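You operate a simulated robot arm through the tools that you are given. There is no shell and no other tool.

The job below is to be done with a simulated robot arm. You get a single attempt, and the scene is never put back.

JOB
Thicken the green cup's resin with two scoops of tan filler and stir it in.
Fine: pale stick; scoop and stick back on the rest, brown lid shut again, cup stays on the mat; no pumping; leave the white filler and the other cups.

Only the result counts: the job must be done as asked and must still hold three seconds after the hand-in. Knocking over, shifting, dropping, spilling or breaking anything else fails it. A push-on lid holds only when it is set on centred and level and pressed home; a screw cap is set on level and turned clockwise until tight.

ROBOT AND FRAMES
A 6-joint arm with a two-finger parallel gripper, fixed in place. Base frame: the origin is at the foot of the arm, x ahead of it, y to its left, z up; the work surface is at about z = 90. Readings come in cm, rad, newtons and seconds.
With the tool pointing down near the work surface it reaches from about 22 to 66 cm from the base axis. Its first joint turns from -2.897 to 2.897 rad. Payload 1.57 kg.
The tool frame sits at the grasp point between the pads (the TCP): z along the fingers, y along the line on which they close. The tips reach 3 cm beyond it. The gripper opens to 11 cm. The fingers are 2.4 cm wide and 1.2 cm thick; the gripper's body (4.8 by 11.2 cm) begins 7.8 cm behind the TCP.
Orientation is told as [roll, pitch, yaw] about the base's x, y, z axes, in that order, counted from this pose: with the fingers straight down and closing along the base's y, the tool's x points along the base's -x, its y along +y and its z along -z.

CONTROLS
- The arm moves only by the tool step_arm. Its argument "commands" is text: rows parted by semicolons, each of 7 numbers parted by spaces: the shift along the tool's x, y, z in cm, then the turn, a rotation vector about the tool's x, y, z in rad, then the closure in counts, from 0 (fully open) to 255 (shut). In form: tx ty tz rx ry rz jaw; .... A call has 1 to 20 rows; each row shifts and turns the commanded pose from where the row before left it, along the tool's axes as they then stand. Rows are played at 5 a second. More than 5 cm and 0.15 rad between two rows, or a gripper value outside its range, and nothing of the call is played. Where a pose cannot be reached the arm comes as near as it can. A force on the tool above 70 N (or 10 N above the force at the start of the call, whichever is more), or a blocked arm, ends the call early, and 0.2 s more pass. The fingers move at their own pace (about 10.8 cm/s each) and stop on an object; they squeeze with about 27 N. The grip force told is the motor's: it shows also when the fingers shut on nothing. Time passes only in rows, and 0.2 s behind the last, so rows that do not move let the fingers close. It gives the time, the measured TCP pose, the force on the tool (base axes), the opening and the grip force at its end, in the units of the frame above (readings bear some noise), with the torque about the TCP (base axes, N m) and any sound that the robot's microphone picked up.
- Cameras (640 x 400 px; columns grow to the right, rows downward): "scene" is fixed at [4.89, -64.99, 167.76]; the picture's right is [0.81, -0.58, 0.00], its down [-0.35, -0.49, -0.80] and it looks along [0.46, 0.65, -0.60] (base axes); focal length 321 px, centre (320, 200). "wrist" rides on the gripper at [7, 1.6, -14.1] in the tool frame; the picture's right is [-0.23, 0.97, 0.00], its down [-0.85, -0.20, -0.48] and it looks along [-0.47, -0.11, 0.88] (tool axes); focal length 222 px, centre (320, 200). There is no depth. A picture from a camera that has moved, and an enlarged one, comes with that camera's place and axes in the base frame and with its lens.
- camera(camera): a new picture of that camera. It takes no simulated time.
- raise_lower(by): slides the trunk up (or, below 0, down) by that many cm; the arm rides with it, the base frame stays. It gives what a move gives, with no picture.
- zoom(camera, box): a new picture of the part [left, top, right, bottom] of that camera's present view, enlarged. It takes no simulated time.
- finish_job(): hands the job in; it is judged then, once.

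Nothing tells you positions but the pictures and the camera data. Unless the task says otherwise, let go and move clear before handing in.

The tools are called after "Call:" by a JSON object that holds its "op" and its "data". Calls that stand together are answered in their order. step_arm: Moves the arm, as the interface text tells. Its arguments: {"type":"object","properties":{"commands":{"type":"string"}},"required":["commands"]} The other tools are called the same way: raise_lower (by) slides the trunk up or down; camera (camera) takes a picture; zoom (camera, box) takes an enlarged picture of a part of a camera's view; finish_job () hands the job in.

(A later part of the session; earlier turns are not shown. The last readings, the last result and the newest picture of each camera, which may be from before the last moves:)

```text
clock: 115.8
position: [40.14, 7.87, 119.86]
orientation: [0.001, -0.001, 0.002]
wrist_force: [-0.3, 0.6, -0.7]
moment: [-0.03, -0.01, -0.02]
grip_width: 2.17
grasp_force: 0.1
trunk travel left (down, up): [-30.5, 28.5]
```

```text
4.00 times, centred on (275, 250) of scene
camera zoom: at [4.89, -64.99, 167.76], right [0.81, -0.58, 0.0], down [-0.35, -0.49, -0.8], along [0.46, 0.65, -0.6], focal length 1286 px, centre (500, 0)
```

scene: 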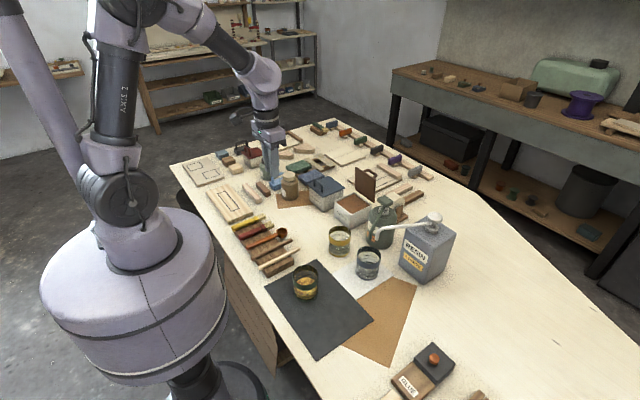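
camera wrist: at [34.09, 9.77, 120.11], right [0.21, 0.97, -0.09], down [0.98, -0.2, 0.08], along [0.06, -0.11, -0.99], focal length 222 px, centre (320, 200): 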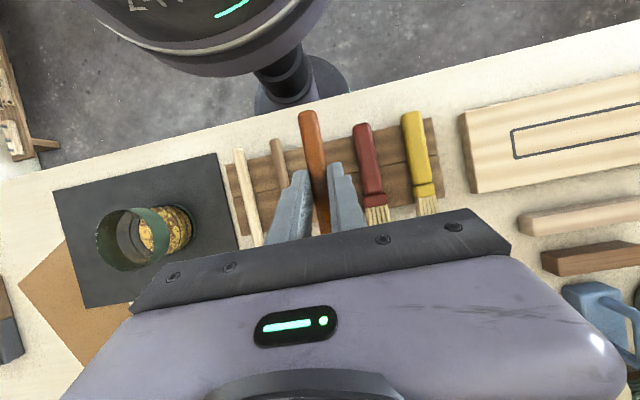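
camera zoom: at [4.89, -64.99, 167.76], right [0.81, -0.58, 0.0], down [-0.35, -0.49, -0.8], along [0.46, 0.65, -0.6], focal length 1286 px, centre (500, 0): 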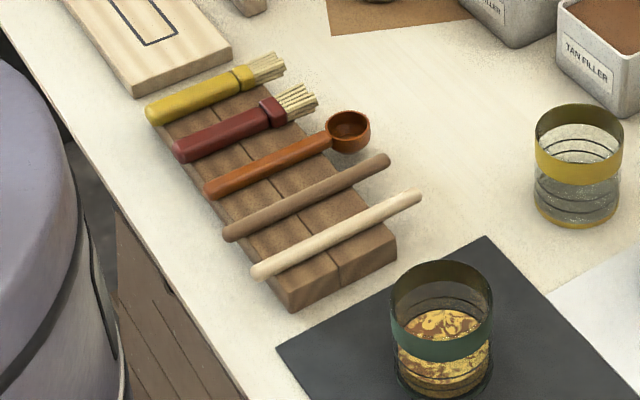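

The scoop is back on its rest. Now for the lid: lowering the trunk by 5 cm, turning the tool to yaw 90° and moving toward the open lid.

Call:
{"op": "raise_lower", "data": {"by": -5}}

Call:
{"op": "step_arm", "data": {"commands": "0 0 0 0 0 -0.15 180; 0 0 0 0 0 -0.15 180; 0 0 0 0 0 -0.15 180; 0 0 0 0 0 -0.15 180; 0 0 0 0 0 -0.15 180; 0 0 0 0 0 -0.15 180; 0 0 0 0 0 -0.15 180; 0 0 0 0 0 -0.15 180; 0 0 0 0 0 -0.15 180; 0 0 0 0 0 -0.15 180; 0 0 0 0 0 -0.0708 180; 0.89 -3.5 -0.35 0 0 0 180; 0.89 -3.5 -0.35 0 0 0 180; 0.89 -3.5 -0.35 0 0 0 180; 0.89 -3.5 -0.35 0 0 0 180; 0.89 -3.5 -0.35 0 0 0 180; 0.89 -3.5 -0.35 0 0 0 180; 0 0 0 0 0 0 180"}}

Call:
{"op": "camera", "data": {"camera": "wrist"}}

Call:
{"op": "zoom", "data": {"camera": "scene", "box": [310, 110, 410, 230]}}

```text
clock: 116.7
position: [40.11, 7.83, 114.84]
orientation: [0.001, 0.002, 0.003]
wrist_force: [-0.6, 0.2, -0.2]
moment: [-0.01, 0.01, -0.01]
grip_width: 2.18
grasp_force: 0.0
trunk travel left (down, up): [-25.5, 33.5]
```

```text
clock: 120.5
position: [61.17, 2.66, 116.93]
orientation: [0.002, 0.002, 1.57]
wrist_force: [0.4, 0.7, -1.3]
moment: [0.01, -0.06, 0.01]
grip_width: 3.2
grasp_force: 0.1
trunk travel left (down, up): [-25.5, 33.5]
```

```text
taken
camera wrist: at [59.66, -4.21, 131.07], right [-0.97, 0.23, 0.0], down [0.2, 0.85, 0.48], along [0.11, 0.47, -0.88], focal length 222 px, centre (320, 200)
```

wrist: 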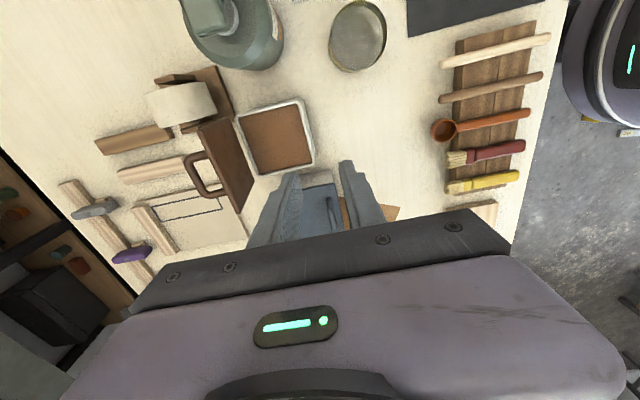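

```text
3.33 times, centred on (360, 170) of scene
camera zoom: at [4.89, -64.99, 167.76], right [0.81, -0.58, 0.0], down [-0.35, -0.49, -0.8], along [0.46, 0.65, -0.6], focal length 1071 px, centre (187, 300)
```

zoom: 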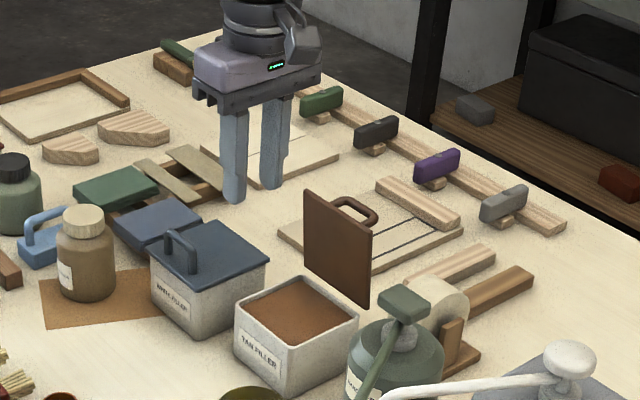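

I see the upright lid and its handle loop on the far side. Zooming for the bar's exact position.

Call:
{"op": "zoom", "data": {"camera": "wrist", "box": [160, 80, 330, 220]}}

Call:
{"op": "zoom", "data": {"camera": "scene", "box": [350, 160, 390, 210]}}

```text
2.86 times, centred on (245, 150) of wrist
camera zoom: at [59.66, -4.21, 131.07], right [-0.97, 0.23, 0.0], down [0.2, 0.85, 0.48], along [0.11, 0.47, -0.88], focal length 635 px, centre (534, 343)
```

zoom: 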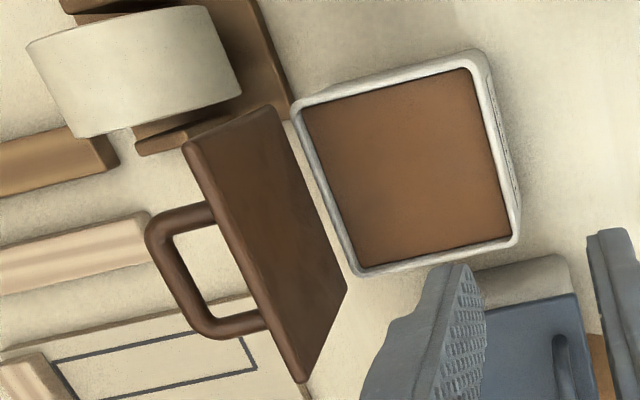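

```text
8.00 times, centred on (370, 185) of scene
camera zoom: at [4.89, -64.99, 167.76], right [0.81, -0.58, 0.0], down [-0.35, -0.49, -0.8], along [0.46, 0.65, -0.6], focal length 2571 px, centre (-80, 320)
```

zoom: 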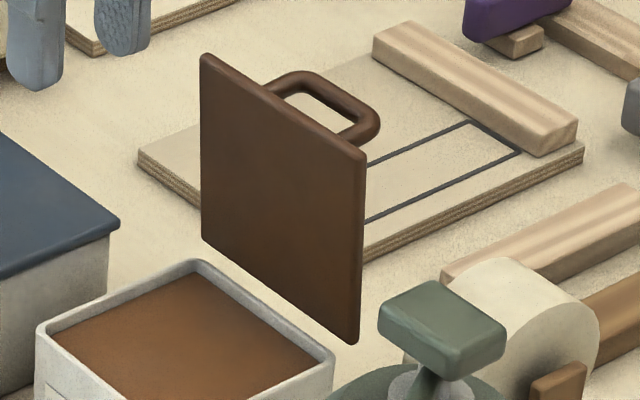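

The lid stands at about 85° with the bar near (76.2, 2.6, 107). I'll approach it along the tilted tool axis with a 2.4 cm opening.

Call:
{"op": "step_arm", "data": {"commands": "0 0 0 0.15 0 0 199; 0 0 0 0.15 0 0 199; 0 0 0 0.05 0 0 199; 0 -3.64 2.18 0 0 0 199; 0 -3.64 2.18 0 0 0 199; 0 -3.64 2.18 0 0 0 199; 0 0 0 0 0 0 199"}}

Call:
{"op": "camera", "data": {"camera": "wrist"}}

Call:
{"op": "zoom", "data": {"camera": "wrist", "box": [220, 80, 400, 230]}}

Call:
{"op": "zoom", "data": {"camera": "scene", "box": [330, 110, 420, 220]}}

```text
clock: 122.1
position: [73.58, 2.52, 114.51]
orientation: [-0.349, 0.0, 1.57]
wrist_force: [0.2, -0.4, -0.5]
moment: [0.0, -0.03, 0.02]
grip_width: 2.4
grasp_force: 0.1
trunk travel left (down, up): [-25.5, 33.5]
```

```text
taken
camera wrist: at [67.18, -4.34, 127.22], right [-0.92, 0.23, -0.33], down [0.02, 0.85, 0.52], along [0.4, 0.47, -0.79], focal length 222 px, centre (320, 200)
```

wrist: 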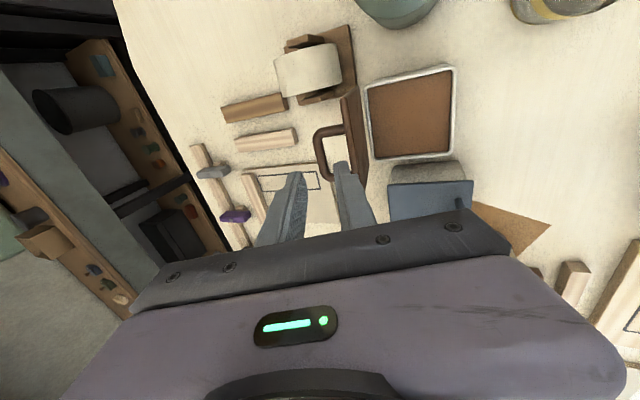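

```text
2.67 times, centred on (310, 155) of wrist
camera zoom: at [67.18, -4.34, 127.22], right [-0.92, 0.23, -0.33], down [0.02, 0.85, 0.52], along [0.4, 0.47, -0.79], focal length 592 px, centre (347, 320)
```

zoom: 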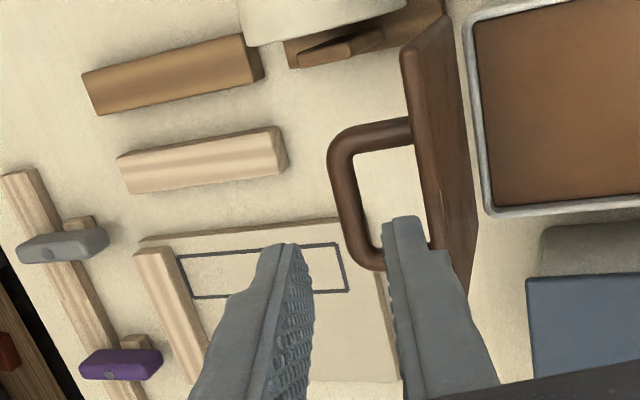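

```text
3.64 times, centred on (375, 165) of scene
camera zoom: at [4.89, -64.99, 167.76], right [0.81, -0.58, 0.0], down [-0.35, -0.49, -0.8], along [0.46, 0.65, -0.6], focal length 1169 px, centre (120, 327)
```

zoom: 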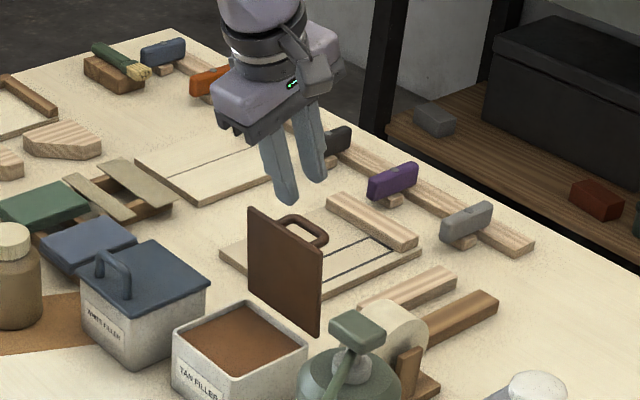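

The bar is aligned with the tool axis about 6.7 cm ahead. Advancing so it sits between the fingers.

Call:
{"op": "step_arm", "data": {"commands": "0 0.1 2.0 0 0 0 199; 0 0.05 1.8 0 0 0 199; 0 0 1.2 0 0 0 199; 0 0 0 0 0 0 199"}}

Call:
{"op": "zoom", "data": {"camera": "wrist", "box": [220, 80, 400, 230]}}

Call:
{"op": "zoom", "data": {"camera": "scene", "box": [340, 130, 410, 210]}}

```text
clock: 123.1
position: [75.11, 2.71, 109.68]
orientation: [-0.349, 0.001, 1.571]
wrist_force: [-0.4, -0.1, 0.4]
moment: [0.0, -0.03, -0.03]
grip_width: 2.4
grasp_force: 0.0
trunk travel left (down, up): [-25.5, 33.5]
```

```text
2.67 times, centred on (310, 155) of wrist
camera zoom: at [68.9, -4.26, 122.45], right [-0.92, 0.23, -0.33], down [0.02, 0.85, 0.52], along [0.4, 0.47, -0.79], focal length 592 px, centre (347, 320)
```

zoom: 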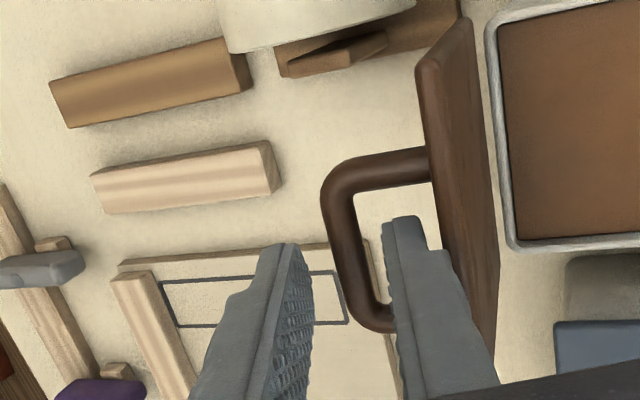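

```text
5.00 times, centred on (375, 170) of scene
camera zoom: at [4.89, -64.99, 167.76], right [0.81, -0.58, 0.0], down [-0.35, -0.49, -0.8], along [0.46, 0.65, -0.6], focal length 1607 px, centre (45, 350)
```

zoom: 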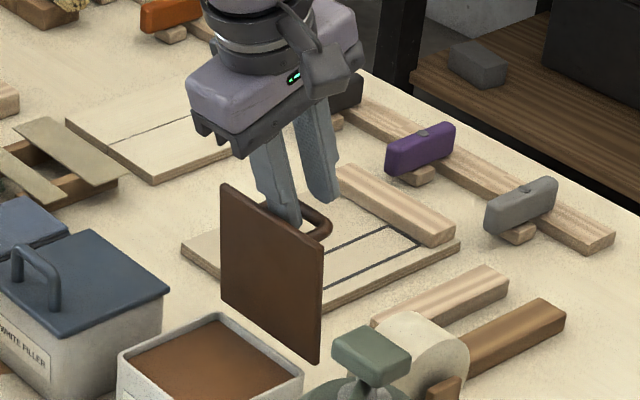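

The bar is between the fingers near the tips. Advancing another centimetre and closing on it.

Call:
{"op": "step_arm", "data": {"commands": "0 0 0.6 0 0 0 199; 0 0 0.5 0 0 0 199; 0 0 0 0 0 0 255; 0 0 0 0 0 0 255; 0 0 0 0 0 0 255; 0 0 0 0 0 0 255"}}

Call:
{"op": "zoom", "data": {"camera": "wrist", "box": [220, 80, 400, 230]}}

```text
clock: 124.5
position: [75.73, 2.48, 108.49]
orientation: [-0.347, -0.002, 1.57]
wrist_force: [-2.1, -0.2, -5.5]
moment: [0.21, 0.08, -0.62]
grip_width: 0.96
grasp_force: 28.2
trunk travel left (down, up): [-25.5, 33.5]
```

```text
2.67 times, centred on (310, 155) of wrist
camera zoom: at [69.35, -4.26, 121.29], right [-0.92, 0.23, -0.33], down [0.02, 0.85, 0.52], along [0.4, 0.47, -0.79], focal length 592 px, centre (347, 320)
```

zoom: 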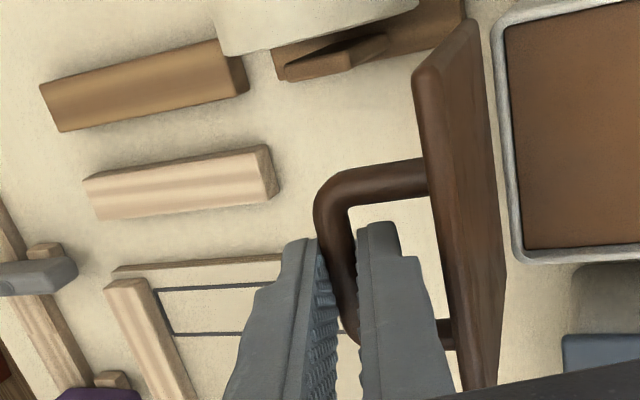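

The bar is gripped again. I'll carry it back along the closing arc in batches, watching the forces.

Call:
{"op": "step_arm", "data": {"commands": "0 0.34 -0.24 0 0 0 255; 0 0.35 -0.24 0 0 0 255; 0 0.36 -0.21 0 0 0 255; 0 0.36 -0.21 0 0 0 255; 0 0.38 -0.18 0 0 0 255; 0 0.38 -0.18 0 0 0 255; 0 0.39 -0.15 0 0 0 255; 0 0.39 -0.15 0 0 0 255"}}

Call:
{"op": "zoom", "data": {"camera": "scene", "box": [330, 130, 410, 220]}}

```text
clock: 126.3
position: [72.37, 2.6, 109.1]
orientation: [-0.346, 0.0, 1.569]
wrist_force: [1.9, 8.7, -5.2]
moment: [0.62, 0.02, -0.5]
grip_width: 0.96
grasp_force: 27.8
trunk travel left (down, up): [-25.5, 33.5]
```

```text
4.44 times, centred on (370, 175) of scene
camera zoom: at [4.89, -64.99, 167.76], right [0.81, -0.58, 0.0], down [-0.35, -0.49, -0.8], along [0.46, 0.65, -0.6], focal length 1428 px, centre (98, 311)
```

zoom: 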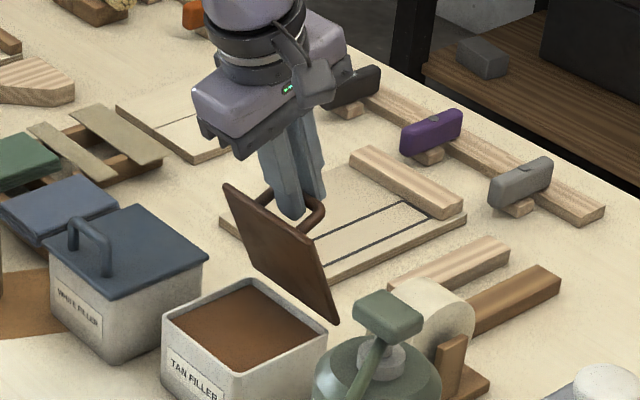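

The lid follows down well. Continuing along the arc with a slight sideways relief.

Call:
{"op": "step_arm", "data": {"commands": "-0.05 0.41 -0.11 0 0 0 255; -0.05 0.41 -0.11 0 0 0 255; -0.03 0.414 -0.075 0 0 0 255; 0 0.414 -0.075 0 0 0 255; 0 0.419 -0.03 0 0 0 255; 0 0.419 -0.03 0 0 0 255; 0 0.42 0.01 0 0 0 255; 0 0.42 0.01 0 0 0 255; 0 0.42 0.034 0 0 0 255; 0 0.42 0.034 0 0 0 255"}}

Call:
{"op": "zoom", "data": {"camera": "scene", "box": [320, 140, 400, 230]}}

```text
clock: 128.5
position: [68.24, 2.67, 108.12]
orientation: [-0.346, -0.001, 1.57]
wrist_force: [0.7, -3.5, -0.7]
moment: [0.27, -0.03, -0.59]
grip_width: 0.96
grasp_force: 27.9
trunk travel left (down, up): [-25.5, 33.5]
```

```text
4.44 times, centred on (360, 185) of scene
camera zoom: at [4.89, -64.99, 167.76], right [0.81, -0.58, 0.0], down [-0.35, -0.49, -0.8], along [0.46, 0.65, -0.6], focal length 1428 px, centre (142, 267)
```

zoom: 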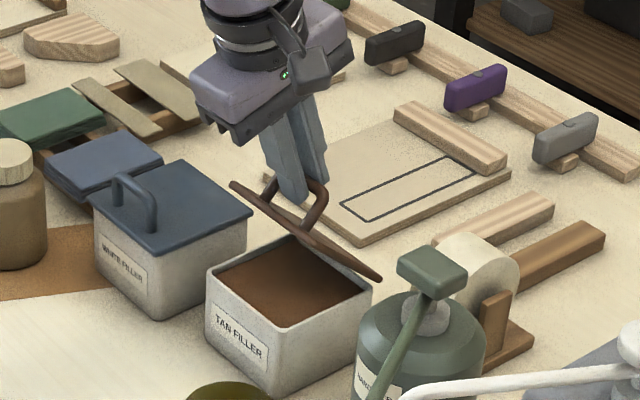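

Forces are small; lid about 40° now. Continuing down.

Call:
{"op": "step_arm", "data": {"commands": "0 0.42 0.12 0 0 0 255; 0 0.42 0.12 0 0 0 255; 0 0.41 0.13 0 0 0 255; 0 0.41 0.13 0 0 0 255; 0 0.40 0.15 0 0 0 255; 0 0.40 0.15 0 0 0 255; 0 0.38 0.18 0 0 0 255; 0 0.38 0.18 0 0 0 255"}}

Call:
{"op": "zoom", "data": {"camera": "scene", "box": [320, 150, 390, 230]}}

```text
clock: 130.3
position: [65.58, 2.63, 105.95]
orientation: [-0.351, -0.001, 1.57]
wrist_force: [-7.8, -2.6, 8.0]
moment: [0.3, 0.04, -0.53]
grip_width: 0.95
grasp_force: 27.6
trunk travel left (down, up): [-25.5, 33.5]
```

```text
5.00 times, centred on (355, 190) of scene
camera zoom: at [4.89, -64.99, 167.76], right [0.81, -0.58, 0.0], down [-0.35, -0.49, -0.8], along [0.46, 0.65, -0.6], focal length 1607 px, centre (145, 250)
```

zoom: 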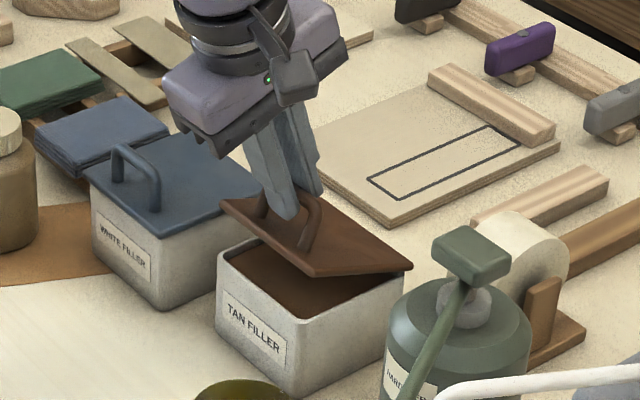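

Lid is around 20°. Following the last part of the arc down to closed in small steps.

Call:
{"op": "step_arm", "data": {"commands": "0 0.42 0.31 0 0 0 255; 0 0.41 0.31 0 0 0 255; 0 0.41 0.31 0 0 0 255; 0 0.34 0.3 0 0 0 255; 0 0.34 0.3 0 0 0 255; 0 0.34 0.3 0 0 0 255"}}

Call:
{"op": "zoom", "data": {"camera": "scene", "box": [320, 150, 390, 230]}}

```text
clock: 131.7
position: [64.01, 2.67, 103.55]
orientation: [-0.351, 0.001, 1.573]
wrist_force: [-11.3, 2.8, 6.0]
moment: [0.27, 0.12, -0.33]
grip_width: 0.95
grasp_force: 27.6
trunk travel left (down, up): [-25.5, 33.5]
```

```text
5.00 times, centred on (355, 190) of scene
camera zoom: at [4.89, -64.99, 167.76], right [0.81, -0.58, 0.0], down [-0.35, -0.49, -0.8], along [0.46, 0.65, -0.6], focal length 1607 px, centre (145, 250)
```

zoom: 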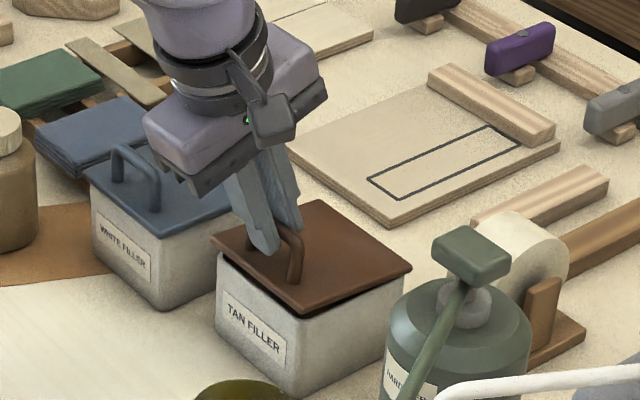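

Nearly shut. Easing outward and down the last bit.

Call:
{"op": "step_arm", "data": {"commands": "0 0.3 0.1 0 0 0 255; 0 0.14 0.3 0 0 0 255; 0 0.1 0.25 0 0 0 255; 0 0 0 0 0 0 255"}}

Call:
{"op": "zoom", "data": {"camera": "scene", "box": [320, 150, 390, 230]}}

```text
clock: 132.7
position: [63.67, 2.67, 102.53]
orientation: [-0.35, -0.002, 1.57]
wrist_force: [-14.7, -2.8, 5.3]
moment: [-0.08, 0.23, -0.4]
grip_width: 0.96
grasp_force: 27.8
trunk travel left (down, up): [-25.5, 33.5]
```

```text
5.00 times, centred on (355, 190) of scene
camera zoom: at [4.89, -64.99, 167.76], right [0.81, -0.58, 0.0], down [-0.35, -0.49, -0.8], along [0.46, 0.65, -0.6], focal length 1607 px, centre (145, 250)
```

zoom: 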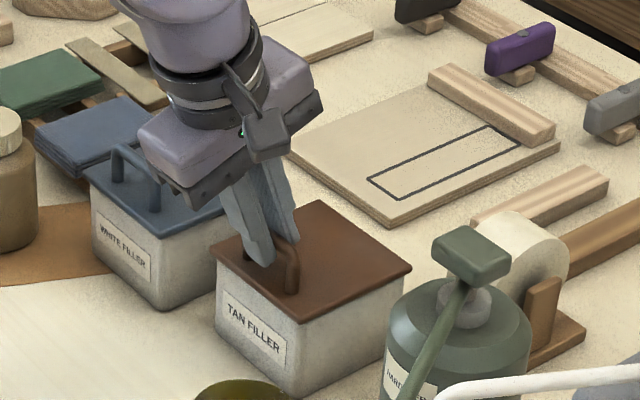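

The lid appears shut. Relieving the side force, then opening the fingers.

Call:
{"op": "step_arm", "data": {"commands": "0 0.19 -0.07 0 0 0 255; 0 0 0 0 0 0 255"}}

Call:
{"op": "step_arm", "data": {"commands": "0 0 0 0 0 0 220; 0 0 0 0 0 0 176; 0 0 0 0 0 0 176; 0 0 0 0 0 0 176"}}

Call:
{"op": "zoom", "data": {"camera": "scene", "box": [320, 150, 390, 230]}}

Call:
{"op": "zoom", "data": {"camera": "wrist", "box": [220, 80, 420, 230]}}

```text
clock: 133.3
position: [63.71, 2.66, 102.62]
orientation: [-0.349, 0.0, 1.571]
wrist_force: [-5.3, -2.6, 1.5]
moment: [0.02, 0.01, -0.34]
grip_width: 0.94
grasp_force: 27.9
trunk travel left (down, up): [-25.5, 33.5]
```

```text
clock: 134.3
position: [63.7, 2.63, 102.54]
orientation: [-0.349, 0.001, 1.571]
wrist_force: [0.2, 0.4, 0.0]
moment: [-0.03, -0.01, 0.02]
grip_width: 3.4
grasp_force: 0.1
trunk travel left (down, up): [-25.5, 33.5]
```

```text
5.00 times, centred on (355, 190) of scene
camera zoom: at [4.89, -64.99, 167.76], right [0.81, -0.58, 0.0], down [-0.35, -0.49, -0.8], along [0.46, 0.65, -0.6], focal length 1607 px, centre (145, 250)
```

zoom: 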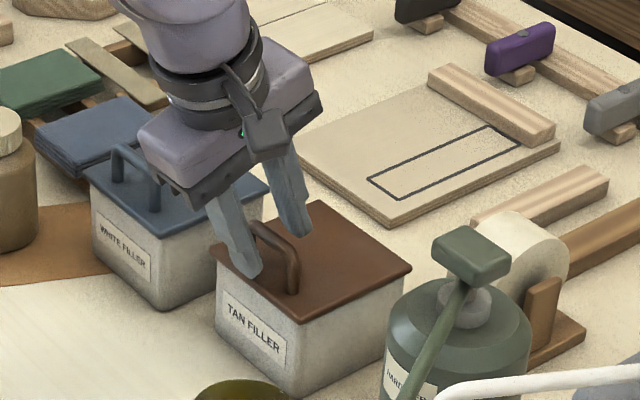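

```text
2.67 times, centred on (320, 155) of wrist
camera zoom: at [57.36, -4.2, 115.23], right [-0.92, 0.23, -0.33], down [0.02, 0.85, 0.52], along [0.4, 0.47, -0.79], focal length 592 px, centre (320, 320)
```

zoom: 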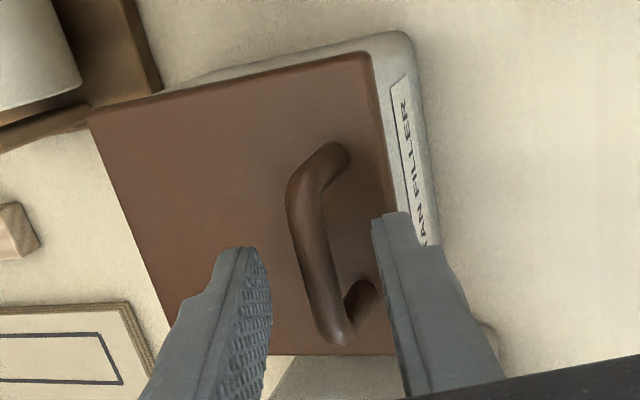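

The lid looks exactly as it did when closed. I'll lift off and give it a light press with closed fingertips behind the handle to make sure it's home.

Call:
{"op": "step_arm", "data": {"commands": "0 0 -1.5 0 0 0 176; 0 0 -2.5 0 0 0 176; 0 0 -1 0 0 0 255; 0 0 0 0 0 0 255; 0 0 0 0 0 0 255; 0 -3.42 1.25 0 0 0 255; 0 0.926 2.535 0 0 0 255; 0 0 2.0 0 0 0 255; 0 0 0 0 0 0 255"}}

Call:
{"op": "zoom", "data": {"camera": "scene", "box": [320, 150, 390, 230]}}

```text
clock: 136.3
position: [66.22, 2.55, 102.78]
orientation: [-0.349, -0.002, 1.571]
wrist_force: [0.0, 0.3, -0.2]
moment: [0.02, 0.0, 0.02]
grip_width: 0.01
grasp_force: 21.3
trunk travel left (down, up): [-25.5, 33.5]
```

```text
5.00 times, centred on (355, 190) of scene
camera zoom: at [4.89, -64.99, 167.76], right [0.81, -0.58, 0.0], down [-0.35, -0.49, -0.8], along [0.46, 0.65, -0.6], focal length 1607 px, centre (145, 250)
```

zoom: 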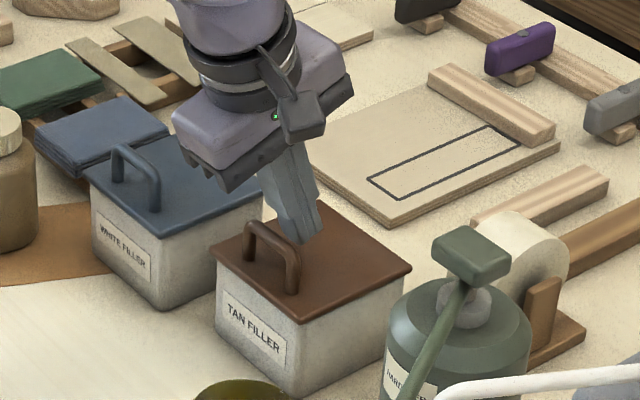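

Fingertips are about 1.6 cm above the lid. Lowering vertically to press lightly.

Call:
{"op": "step_arm", "data": {"commands": "0 0.34 0.94 0 0 0 255; 0 0.1 0.28 0 0 0 255; 0 0.05 0.14 0 0 0 255; 0 0 0 0 0 0 255"}}

Call:
{"op": "step_arm", "data": {"commands": "0 0.035 0.094 0 0 0 255; 0 0.035 0.094 0 0 0 255; 0 0 0 0 0 0 255"}}

```text
clock: 137.3
position: [66.38, 2.71, 101.26]
orientation: [-0.349, 0.0, 1.571]
wrist_force: [-0.1, 0.9, -0.6]
moment: [0.01, 0.01, -0.04]
grip_width: 0.0
grasp_force: 21.3
trunk travel left (down, up): [-25.5, 33.5]
```

```text
clock: 138.1
position: [66.35, 2.64, 101.12]
orientation: [-0.349, -0.005, 1.569]
wrist_force: [2.8, -2.8, 5.4]
moment: [0.0, 0.0, 0.02]
grip_width: 0.01
grasp_force: 21.0
trunk travel left (down, up): [-25.5, 33.5]
```

Contact at z≈97.9, which is the closed lid height. One slight extra press, then withdrawing.

Call:
{"op": "step_arm", "data": {"commands": "0 0.017 0.047 0 0 0 255; 0 0 0 0 0 0 255; 0 -0.34 -0.94 0 0 0 255; 0 -1.0 -2.8 0 0 0 255; 0 -1.4 -3.8 0 0 0 255; 0 -1.4 -3.8 0 0 0 255"}}

Call:
{"op": "zoom", "data": {"camera": "scene", "box": [320, 150, 390, 230]}}

```text
clock: 139.5
position: [66.07, 2.77, 113.03]
orientation: [-0.347, -0.002, 1.572]
wrist_force: [-0.2, -0.2, 0.0]
moment: [-0.02, 0.01, -0.01]
grip_width: 0.0
grasp_force: 20.5
trunk travel left (down, up): [-25.5, 33.5]
```

```text
5.00 times, centred on (355, 190) of scene
camera zoom: at [4.89, -64.99, 167.76], right [0.81, -0.58, 0.0], down [-0.35, -0.49, -0.8], along [0.46, 0.65, -0.6], focal length 1607 px, centre (145, 250)
```

zoom: 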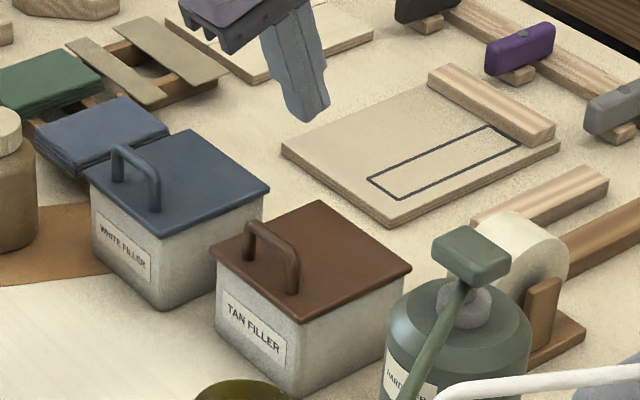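

The brown lid is shut. Now for the pale stick: returning the tool to vertical and yaw 0 over the rest area.

Call:
{"op": "step_arm", "data": {"commands": "0.8 3.55 -1.94 0 0 0 181; 0.8 3.55 -1.94 0 0 0 181; 0.8 3.55 -1.94 0 0 0 181; 0.8 3.55 -1.94 0 0 0 181; 0.8 3.55 -1.94 0 0 0 181; 0 0 0 -0.15 0 0 181; 0 0 0 -0.15 0 0 181; 0 0 0 -0.05 0 0 181; 0 0 0 0 0 0.15 181; 0 0 0 0 0 0.15 181; 0 0 0 0 0 0.15 181; 0 0 0 0 0 0.15 181; 0 0 0 0 0 0.15 181; 0 0 0 0 0 0.15 181; 0 0 0 0 0 0.15 181; 0 0 0 0 0 0.15 181; 0 0 0 0 0 0.15 181; 0 0 0 0 0 0.15 181; 0 0 0 0 0 0.0708 181"}}

Call:
{"op": "raise_lower", "data": {"by": 10}}

```text
clock: 143.5
position: [46.27, -1.18, 116.21]
orientation: [-0.001, 0.002, 0.001]
wrist_force: [-0.5, -0.2, 0.7]
moment: [-0.01, -0.02, 0.0]
grip_width: 3.2
grasp_force: 0.1
trunk travel left (down, up): [-25.5, 33.5]
```

```text
clock: 144.9
position: [46.16, -1.41, 126.14]
orientation: [0.001, 0.0, 0.002]
wrist_force: [-0.5, 0.2, 0.6]
moment: [-0.02, -0.02, -0.03]
grip_width: 3.21
grasp_force: 0.0
trunk travel left (down, up): [-35.5, 23.5]
```

Now moving above the pale stick at about x 31.5 for a close look.

Call:
{"op": "step_arm", "data": {"commands": "2.45 -0.117 3.83 0 0 0 181; 2.45 -0.117 3.83 0 0 0 181; 2.45 -0.117 3.83 0 0 0 181; 2.45 -0.117 3.83 0 0 0 181; 2.45 -0.117 3.83 0 0 0 181; 2.45 -0.117 3.83 0 0 0 181; 0 0 0 0 0 0 181"}}

Call:
{"op": "zoom", "data": {"camera": "wrist", "box": [240, 80, 400, 220]}}

Call:
{"op": "zoom", "data": {"camera": "scene", "box": [225, 190, 325, 290]}}

```text
clock: 146.5
position: [31.67, -2.07, 103.41]
orientation: [0.0, 0.002, 0.002]
wrist_force: [-0.1, -0.3, 0.2]
moment: [0.02, 0.03, 0.0]
grip_width: 3.19
grasp_force: 0.0
trunk travel left (down, up): [-35.5, 23.5]
```

```text
2.86 times, centred on (320, 150) of wrist
camera zoom: at [24.7, -0.33, 117.5], right [0.23, 0.97, 0.0], down [0.86, -0.2, 0.48], along [0.47, -0.11, -0.88], focal length 635 px, centre (320, 343)
```

zoom: 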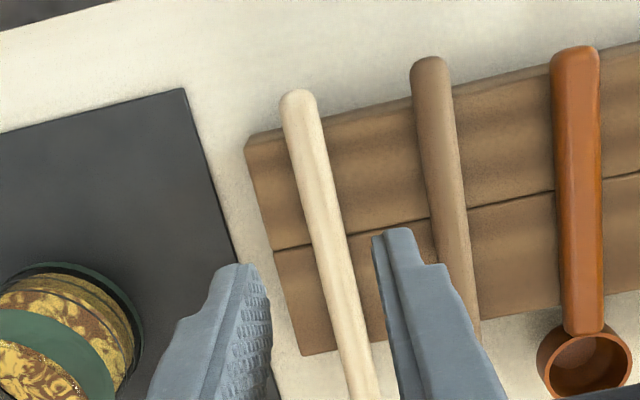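

```text
4.00 times, centred on (275, 240) of scene
camera zoom: at [4.89, -64.99, 167.76], right [0.81, -0.58, 0.0], down [-0.35, -0.49, -0.8], along [0.46, 0.65, -0.6], focal length 1286 px, centre (500, 40)
```

zoom: 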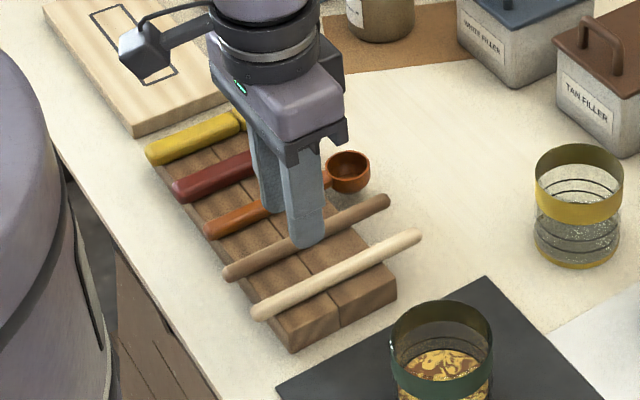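

The stick is 0.3 cm further to +y than the tool. Correcting and descending to just above it.

Call:
{"op": "step_arm", "data": {"commands": "0 0.25 2.5 0 0 0 181; 0 0 2.5 0 0 0 181; 0 0 1.0 0 0 0 181; 0 0 0 0 0 0 181"}}

Call:
{"op": "zoom", "data": {"camera": "wrist", "box": [240, 80, 400, 220]}}

```text
clock: 147.5
position: [31.54, -1.92, 97.35]
orientation: [0.0, 0.002, 0.002]
wrist_force: [-0.9, -0.7, 0.7]
moment: [0.0, -0.04, 0.0]
grip_width: 3.19
grasp_force: 0.2
trunk travel left (down, up): [-35.5, 23.5]
```

```text
2.86 times, centred on (320, 150) of wrist
camera zoom: at [24.63, -0.13, 111.36], right [0.23, 0.97, 0.0], down [0.86, -0.2, 0.48], along [0.47, -0.11, -0.88], focal length 635 px, centre (320, 343)
```

zoom: 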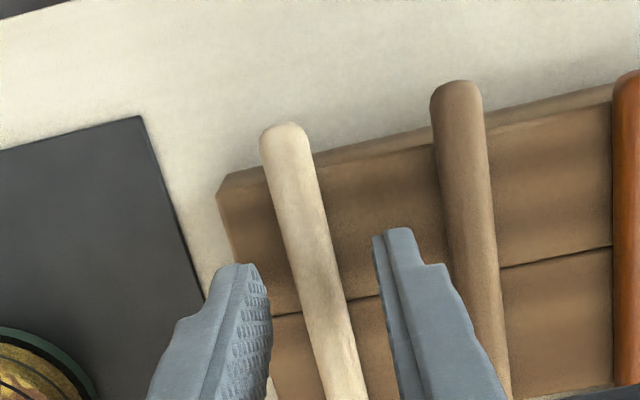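

Centred well enough. Lowering to grip height and closing.

Call:
{"op": "step_arm", "data": {"commands": "0 -0.1 0.8 0 0 0 181; 0 0 0.5 0 0 0 181; 0 0 0.2 0 0 0 181; 0 0 0 0 0 0 181"}}

Call:
{"op": "zoom", "data": {"camera": "scene", "box": [240, 215, 310, 275]}}

```text
clock: 148.5
position: [31.57, -1.94, 95.66]
orientation: [0.0, 0.001, 0.001]
wrist_force: [0.3, 0.3, -0.6]
moment: [0.0, 0.01, 0.01]
grip_width: 3.18
grasp_force: 0.0
trunk travel left (down, up): [-35.5, 23.5]
```

```text
6.67 times, centred on (275, 245) of scene
camera zoom: at [4.89, -64.99, 167.76], right [0.81, -0.58, 0.0], down [-0.35, -0.49, -0.8], along [0.46, 0.65, -0.6], focal length 2142 px, centre (620, -100)
```

zoom: 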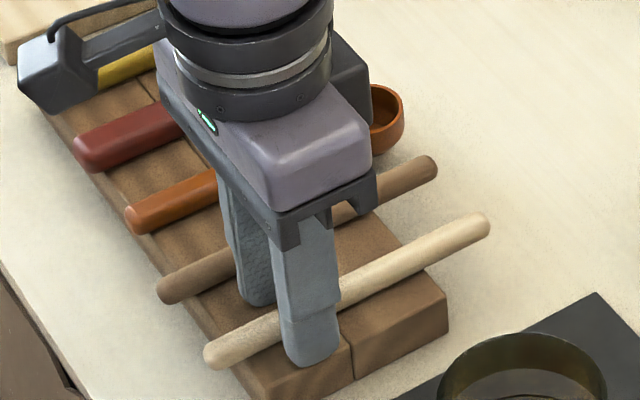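

Fingers straddle the stick just above the rest. Closing.

Call:
{"op": "step_arm", "data": {"commands": "0 0 0 0 0 0 255; 0 0 0 0 0 0 255; 0 0 0 0 0 0 255; 0 0 0 0 0 0 255; 0 0 0 0 0 0 255"}}

Call:
{"op": "step_arm", "data": {"commands": "0 0 -0.4 0 0 0 255; 0 0 -1.5 0 0 0 255; 0 0 -3 0 0 0 255; 0 0 -4 0 0 0 255; 0 0 -4 0 0 0 255; 0 0 0 0 0 0 255"}}

Call:
{"op": "zoom", "data": {"camera": "scene", "box": [225, 170, 325, 280]}}

Call:
{"op": "camera", "data": {"camera": "wrist"}}

```text
clock: 149.7
position: [31.56, -1.94, 95.66]
orientation: [0.0, 0.0, 0.003]
wrist_force: [0.5, 0.8, -0.6]
moment: [-0.01, -0.01, -0.01]
grip_width: 1.26
grasp_force: 26.4
trunk travel left (down, up): [-35.5, 23.5]
```

```text
clock: 151.1
position: [31.54, -2.01, 108.39]
orientation: [-0.001, 0.002, 0.002]
wrist_force: [0.8, -0.3, 0.0]
moment: [-0.01, 0.03, 0.0]
grip_width: 1.24
grasp_force: 27.0
trunk travel left (down, up): [-35.5, 23.5]
```

```text
3.64 times, centred on (275, 225) of scene
camera zoom: at [4.89, -64.99, 167.76], right [0.81, -0.58, 0.0], down [-0.35, -0.49, -0.8], along [0.46, 0.65, -0.6], focal length 1169 px, centre (484, 109)
```

zoom: 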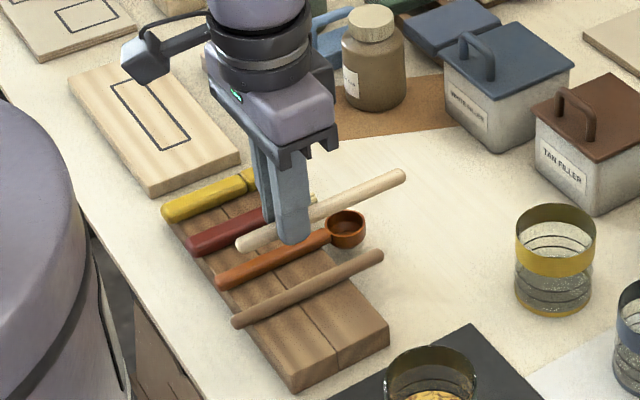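

```text
taken
camera wrist: at [24.55, -0.33, 122.58], right [0.23, 0.97, 0.0], down [0.86, -0.2, 0.48], along [0.46, -0.11, -0.88], focal length 222 px, centre (320, 200)
```

wrist: 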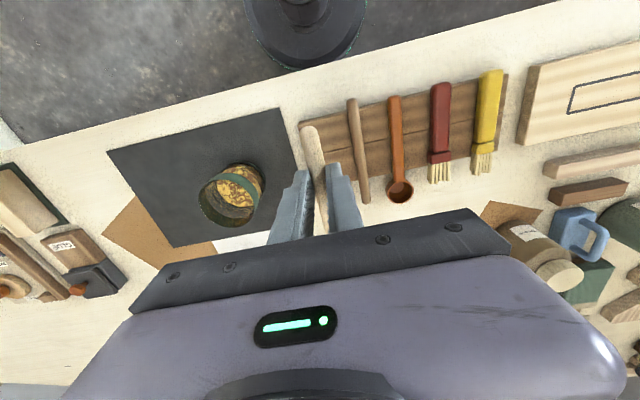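

The pale stick is held firmly. I'll carry it over toward the cup, turn to yaw −135° and tilt it upright high above the cup.

Call:
{"op": "step_arm", "data": {"commands": "-2.625 -1.75 -2 0 0 0 255; -2.625 -1.75 -2 0 0 0 255; -2.625 -1.75 -2 0 0 0 255; -2.625 -1.75 -2 0 0 0 255; 0 0 0 0 0 0.15 255; 0 0 0 0 0 0.15 255; 0 0 0 0 0 0.15 255; 0 0 0 0 0 0.15 255; 0 0 0 0 0 0.15 255; 0 0 0 0 0 0.15 255; 0 0 0 0 0 0.15 255; 0 0 0 0 0 0.15 255; 0 0 0 0 0 0.15 255; 0 0 0 0 0 0.15 255; 0 0 0 0 0 0.15 255; 0 0 0 0 0 0.15 255; 0 0 0 0 0 0.15 255; 0 0 0 0 0 0.15 255; 0 0 0 0 0 0.15 255; 0 0 0 0 0 0.106 255"}}

Call:
{"op": "camera", "data": {"camera": "scene"}}

```text
clock: 155.3
position: [42.02, -8.8, 116.52]
orientation: [-0.002, 0.0, -2.356]
wrist_force: [0.8, 1.0, -1.0]
moment: [0.0, 0.0, -0.01]
grip_width: 1.27
grasp_force: 27.4
trunk travel left (down, up): [-35.5, 23.5]
```

```text
taken
```

scene: 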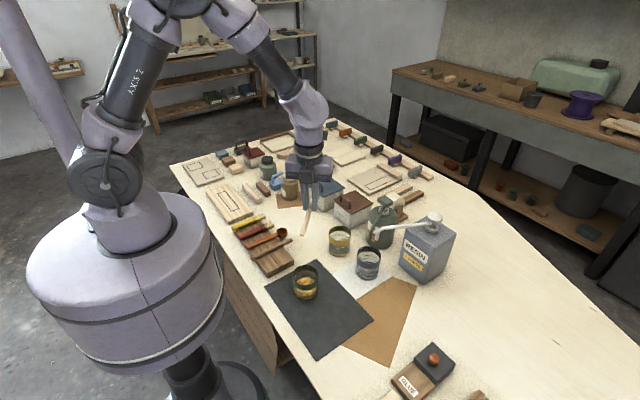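

Good. Now tilting the stick upright about its tip, still high above the cup.

Call:
{"op": "step_arm", "data": {"commands": "-0.4755 0 -1.527 0 0.15 0 255; -0.4755 0 -1.527 0 0.15 0 255; -0.4755 0 -1.527 0 0.15 0 255; -0.4755 0 -1.527 0 0.15 0 255; -0.4755 0 -1.527 0 0.15 0 255; -0.4755 0 -1.527 0 0.15 0 255; -0.4755 0 -1.527 0 0.15 0 255; -0.4755 0 -1.527 0 0.15 0 255; -0.4755 0 -1.527 0 0.15 0 255; -0.29 0 -1.026 0 0.1 0 255; 0 0 0 0 0 0 255"}}

Call:
{"op": "camera", "data": {"camera": "scene"}}

Call:
{"op": "zoom", "data": {"camera": "scene", "box": [240, 130, 380, 310]}}

```text
clock: 157.7
position: [33.99, -17.13, 124.78]
orientation: [-0.008, 1.451, -2.364]
wrist_force: [-0.2, 0.7, 0.3]
moment: [0.01, 0.03, -0.03]
grip_width: 1.22
grasp_force: 26.9
trunk travel left (down, up): [-35.5, 23.5]
```

```text
taken
```

scene: 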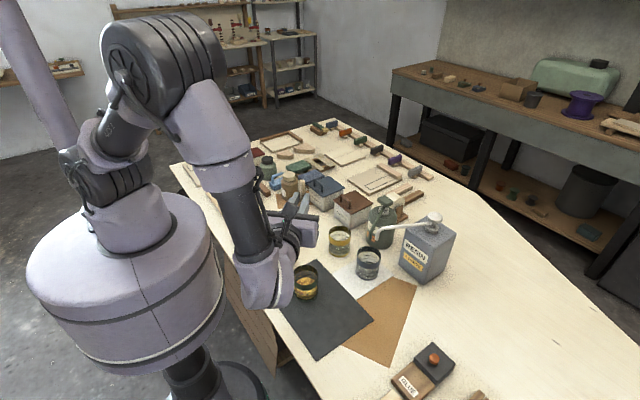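

```text
2.22 times, centred on (310, 220) of scene
camera zoom: at [4.89, -64.99, 167.76], right [0.81, -0.58, 0.0], down [-0.35, -0.49, -0.8], along [0.46, 0.65, -0.6], focal length 714 px, centre (342, 156)
```

zoom: 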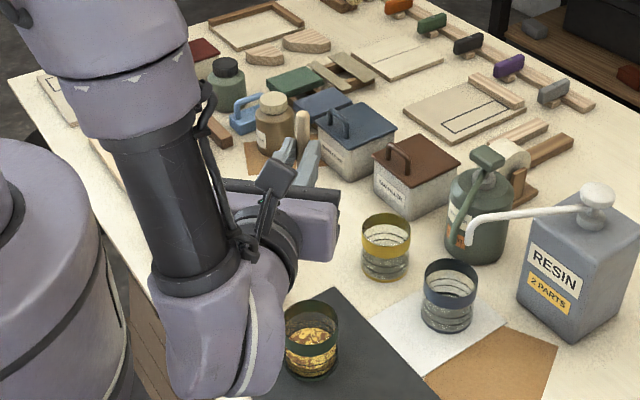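

The stick is upright above the cup but hidden from the scene camera by the wrist; dead reckoning puts its tip at about (34.8, −16.3, 114). I'll zoom on the cup to refine its centre.

Call:
{"op": "zoom", "data": {"camera": "scene", "box": [280, 250, 340, 310]}}

Call:
{"op": "camera", "data": {"camera": "wrist"}}

```text
6.67 times, centred on (310, 280) of scene
camera zoom: at [4.89, -64.99, 167.76], right [0.81, -0.58, 0.0], down [-0.35, -0.49, -0.8], along [0.46, 0.65, -0.6], focal length 2142 px, centre (387, -333)
```

zoom: 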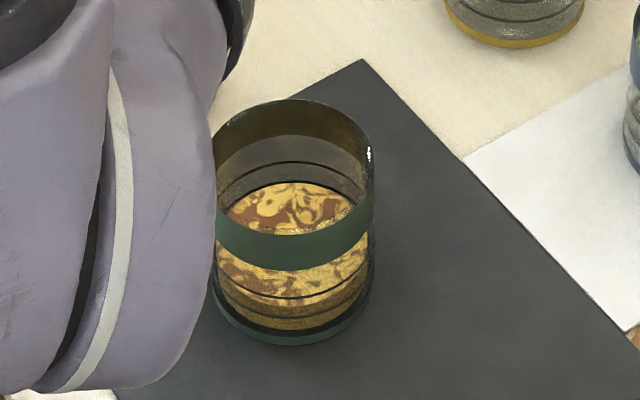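

```text
taken
camera wrist: at [25.81, -27.55, 133.46], right [0.67, -0.71, -0.23], down [-0.55, -0.27, -0.79], along [0.5, 0.66, -0.57], focal length 222 px, centre (320, 200)
```

wrist: 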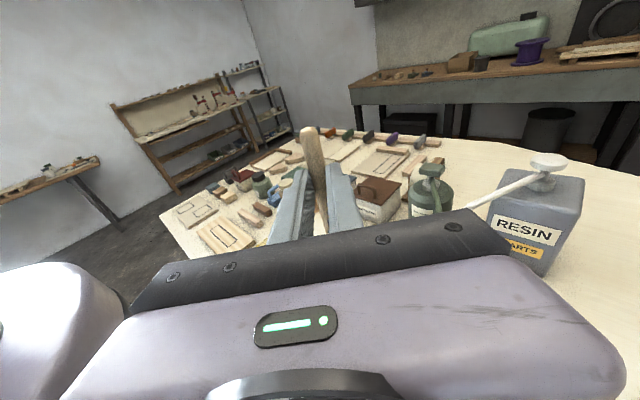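

I estimate the cup centre at about (35.3, −15.7), rim z≈98.6. I'll make the stick exactly vertical, centre it over the cup and lower its tip to just above the rim.

Call:
{"op": "step_arm", "data": {"commands": "-0.362 0 -1.228 0 0.12 0 255; 0 -0.1 0.806 0 0 0 255; 0 0 0 0 0 0 255; -4 0 0 0 0 0 255; -4 0 0 0 0 0 255; -3.5 0 0 0 0 0 255; 0 0 0 0 0 0 255"}}

Call:
{"op": "camera", "data": {"camera": "scene"}}

Call:
{"op": "zoom", "data": {"camera": "scene", "box": [240, 200, 360, 320]}}

```text
clock: 159.3
position: [33.43, -17.2, 113.06]
orientation: [-0.497, 1.57, -2.851]
wrist_force: [0.7, -0.4, -0.1]
moment: [0.01, 0.02, 0.0]
grip_width: 1.22
grasp_force: 27.5
trunk travel left (down, up): [-35.5, 23.5]
```

```text
taken
```

scene: 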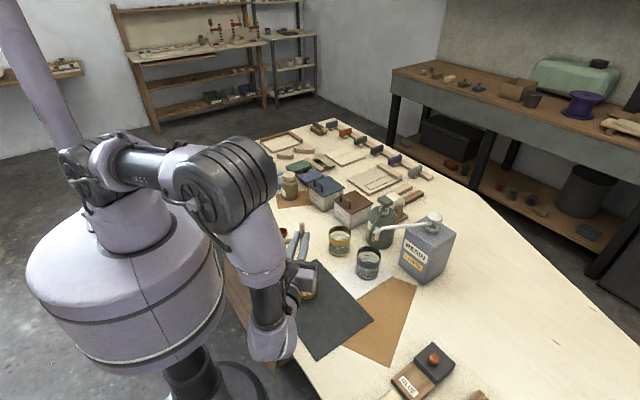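

```text
3.33 times, centred on (300, 260) of scene
camera zoom: at [4.89, -64.99, 167.76], right [0.81, -0.58, 0.0], down [-0.35, -0.49, -0.8], along [0.46, 0.65, -0.6], focal length 1071 px, centre (387, 0)
```

zoom: 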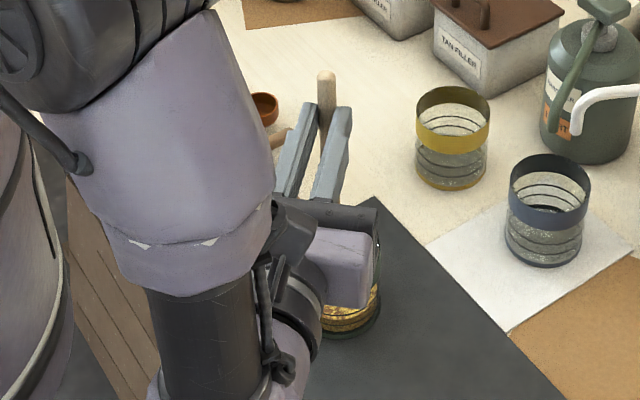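

The visible top of the stick matches prediction, so the tip is centred over the cup. Lowering it into the cup with force checks.

Call:
{"op": "step_arm", "data": {"commands": "-2 0.05 0 0 0 0 255; -2 0.05 0 0 0 0 255; -2 0 0 0 0 0 255; 0 0 0 0 0 0 255"}}

Call:
{"op": "step_arm", "data": {"commands": "-1 0 0 0 0 0 255; -1 0 0 0 0 0 255; -0.8 0 0 0 0 0 255; 0 0 0 0 0 0 255"}}

Call:
{"op": "zoom", "data": {"camera": "scene", "box": [240, 200, 360, 320]}}

```text
clock: 160.3
position: [33.56, -17.37, 107.17]
orientation: [-0.598, 1.569, -2.952]
wrist_force: [0.4, -0.5, -0.5]
moment: [0.0, -0.02, -0.03]
grip_width: 1.27
grasp_force: 26.8
trunk travel left (down, up): [-35.5, 23.5]
```

```text
clock: 161.3
position: [33.59, -17.38, 104.25]
orientation: [-0.638, 1.568, -2.99]
wrist_force: [1.1, 0.0, -0.4]
moment: [0.0, -0.02, -0.02]
grip_width: 1.26
grasp_force: 27.1
trunk travel left (down, up): [-35.5, 23.5]
```

```text
3.33 times, centred on (300, 260) of scene
camera zoom: at [4.89, -64.99, 167.76], right [0.81, -0.58, 0.0], down [-0.35, -0.49, -0.8], along [0.46, 0.65, -0.6], focal length 1071 px, centre (387, 0)
```

zoom: 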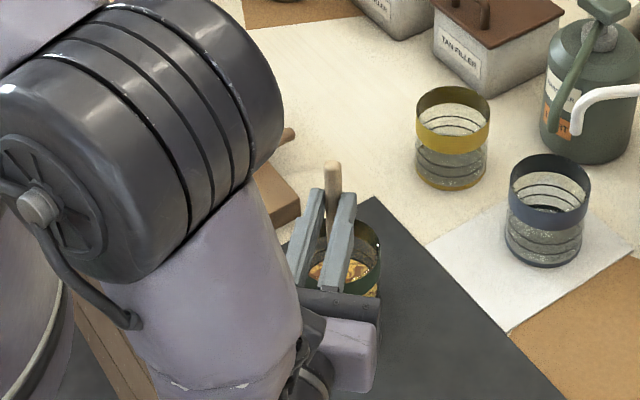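

I can see the stick inside the cup, clear of the rim. Lowering the tip a bit deeper into the resin, then starting to stir in circles.

Call:
{"op": "step_arm", "data": {"commands": "-0.8 0 0 0 0 0 255; -0.7 0 0 0 0 0 255; 0 0 0 0 0 0 255; 0 0 0.7 0 0 0 255; 0 0 0.5 0 0 0 255; 0 0 0 0 0 0 255"}}

Call:
{"op": "zoom", "data": {"camera": "scene", "box": [270, 230, 350, 310]}}

```text
clock: 162.7
position: [34.28, -16.5, 102.74]
orientation: [-0.685, 1.569, -3.041]
wrist_force: [0.0, -0.3, -0.4]
moment: [0.01, 0.02, 0.0]
grip_width: 1.28
grasp_force: 26.1
trunk travel left (down, up): [-35.5, 23.5]
```

```text
5.00 times, centred on (310, 270) of scene
camera zoom: at [4.89, -64.99, 167.76], right [0.81, -0.58, 0.0], down [-0.35, -0.49, -0.8], along [0.46, 0.65, -0.6], focal length 1607 px, centre (370, -150)
```

zoom: 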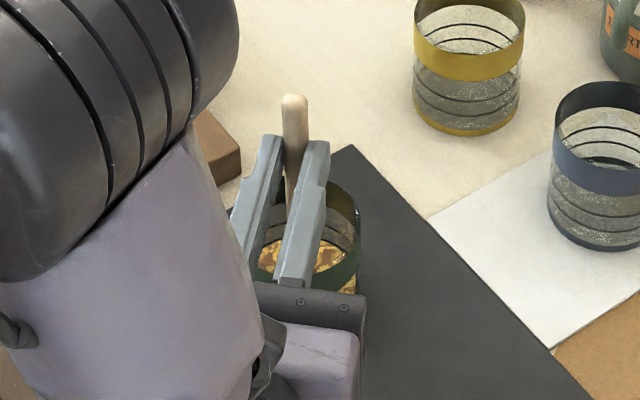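

No contact forces. Stirring one revolution of 1.2 cm radius.

Call:
{"op": "step_arm", "data": {"commands": "0 0.6 -0.161 0 0 0 255; 0 0.439 -0.439 0 0 0 255; 0 0.161 -0.6 0 0 0 255; 0 -0.161 -0.6 0 0 0 255; 0 -0.439 -0.439 0 0 0 255; 0 -0.6 -0.161 0 0 0 255; 0 -0.6 0.161 0 0 0 255; 0 -0.439 0.439 0 0 0 255; 0 -0.161 0.6 0 0 0 255; 0 0.161 0.6 0 0 0 255; 0 0.439 0.439 0 0 0 255; 0 0.6 0.161 0 0 0 255"}}

Call:
{"op": "zoom", "data": {"camera": "scene", "box": [270, 230, 350, 310]}}

```text
clock: 165.3
position: [34.36, -16.68, 102.72]
orientation: [-0.631, 1.569, -2.987]
wrist_force: [0.9, -0.4, -0.1]
moment: [-0.02, 0.03, 0.02]
grip_width: 1.22
grasp_force: 27.0
trunk travel left (down, up): [-35.5, 23.5]
```

```text
5.00 times, centred on (310, 270) of scene
camera zoom: at [4.89, -64.99, 167.76], right [0.81, -0.58, 0.0], down [-0.35, -0.49, -0.8], along [0.46, 0.65, -0.6], focal length 1607 px, centre (370, -150)
```

zoom: 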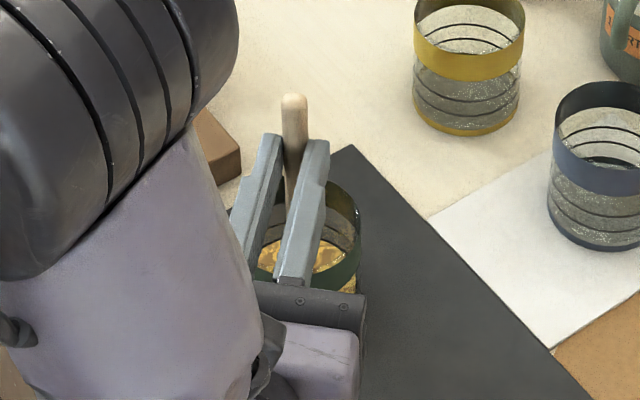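

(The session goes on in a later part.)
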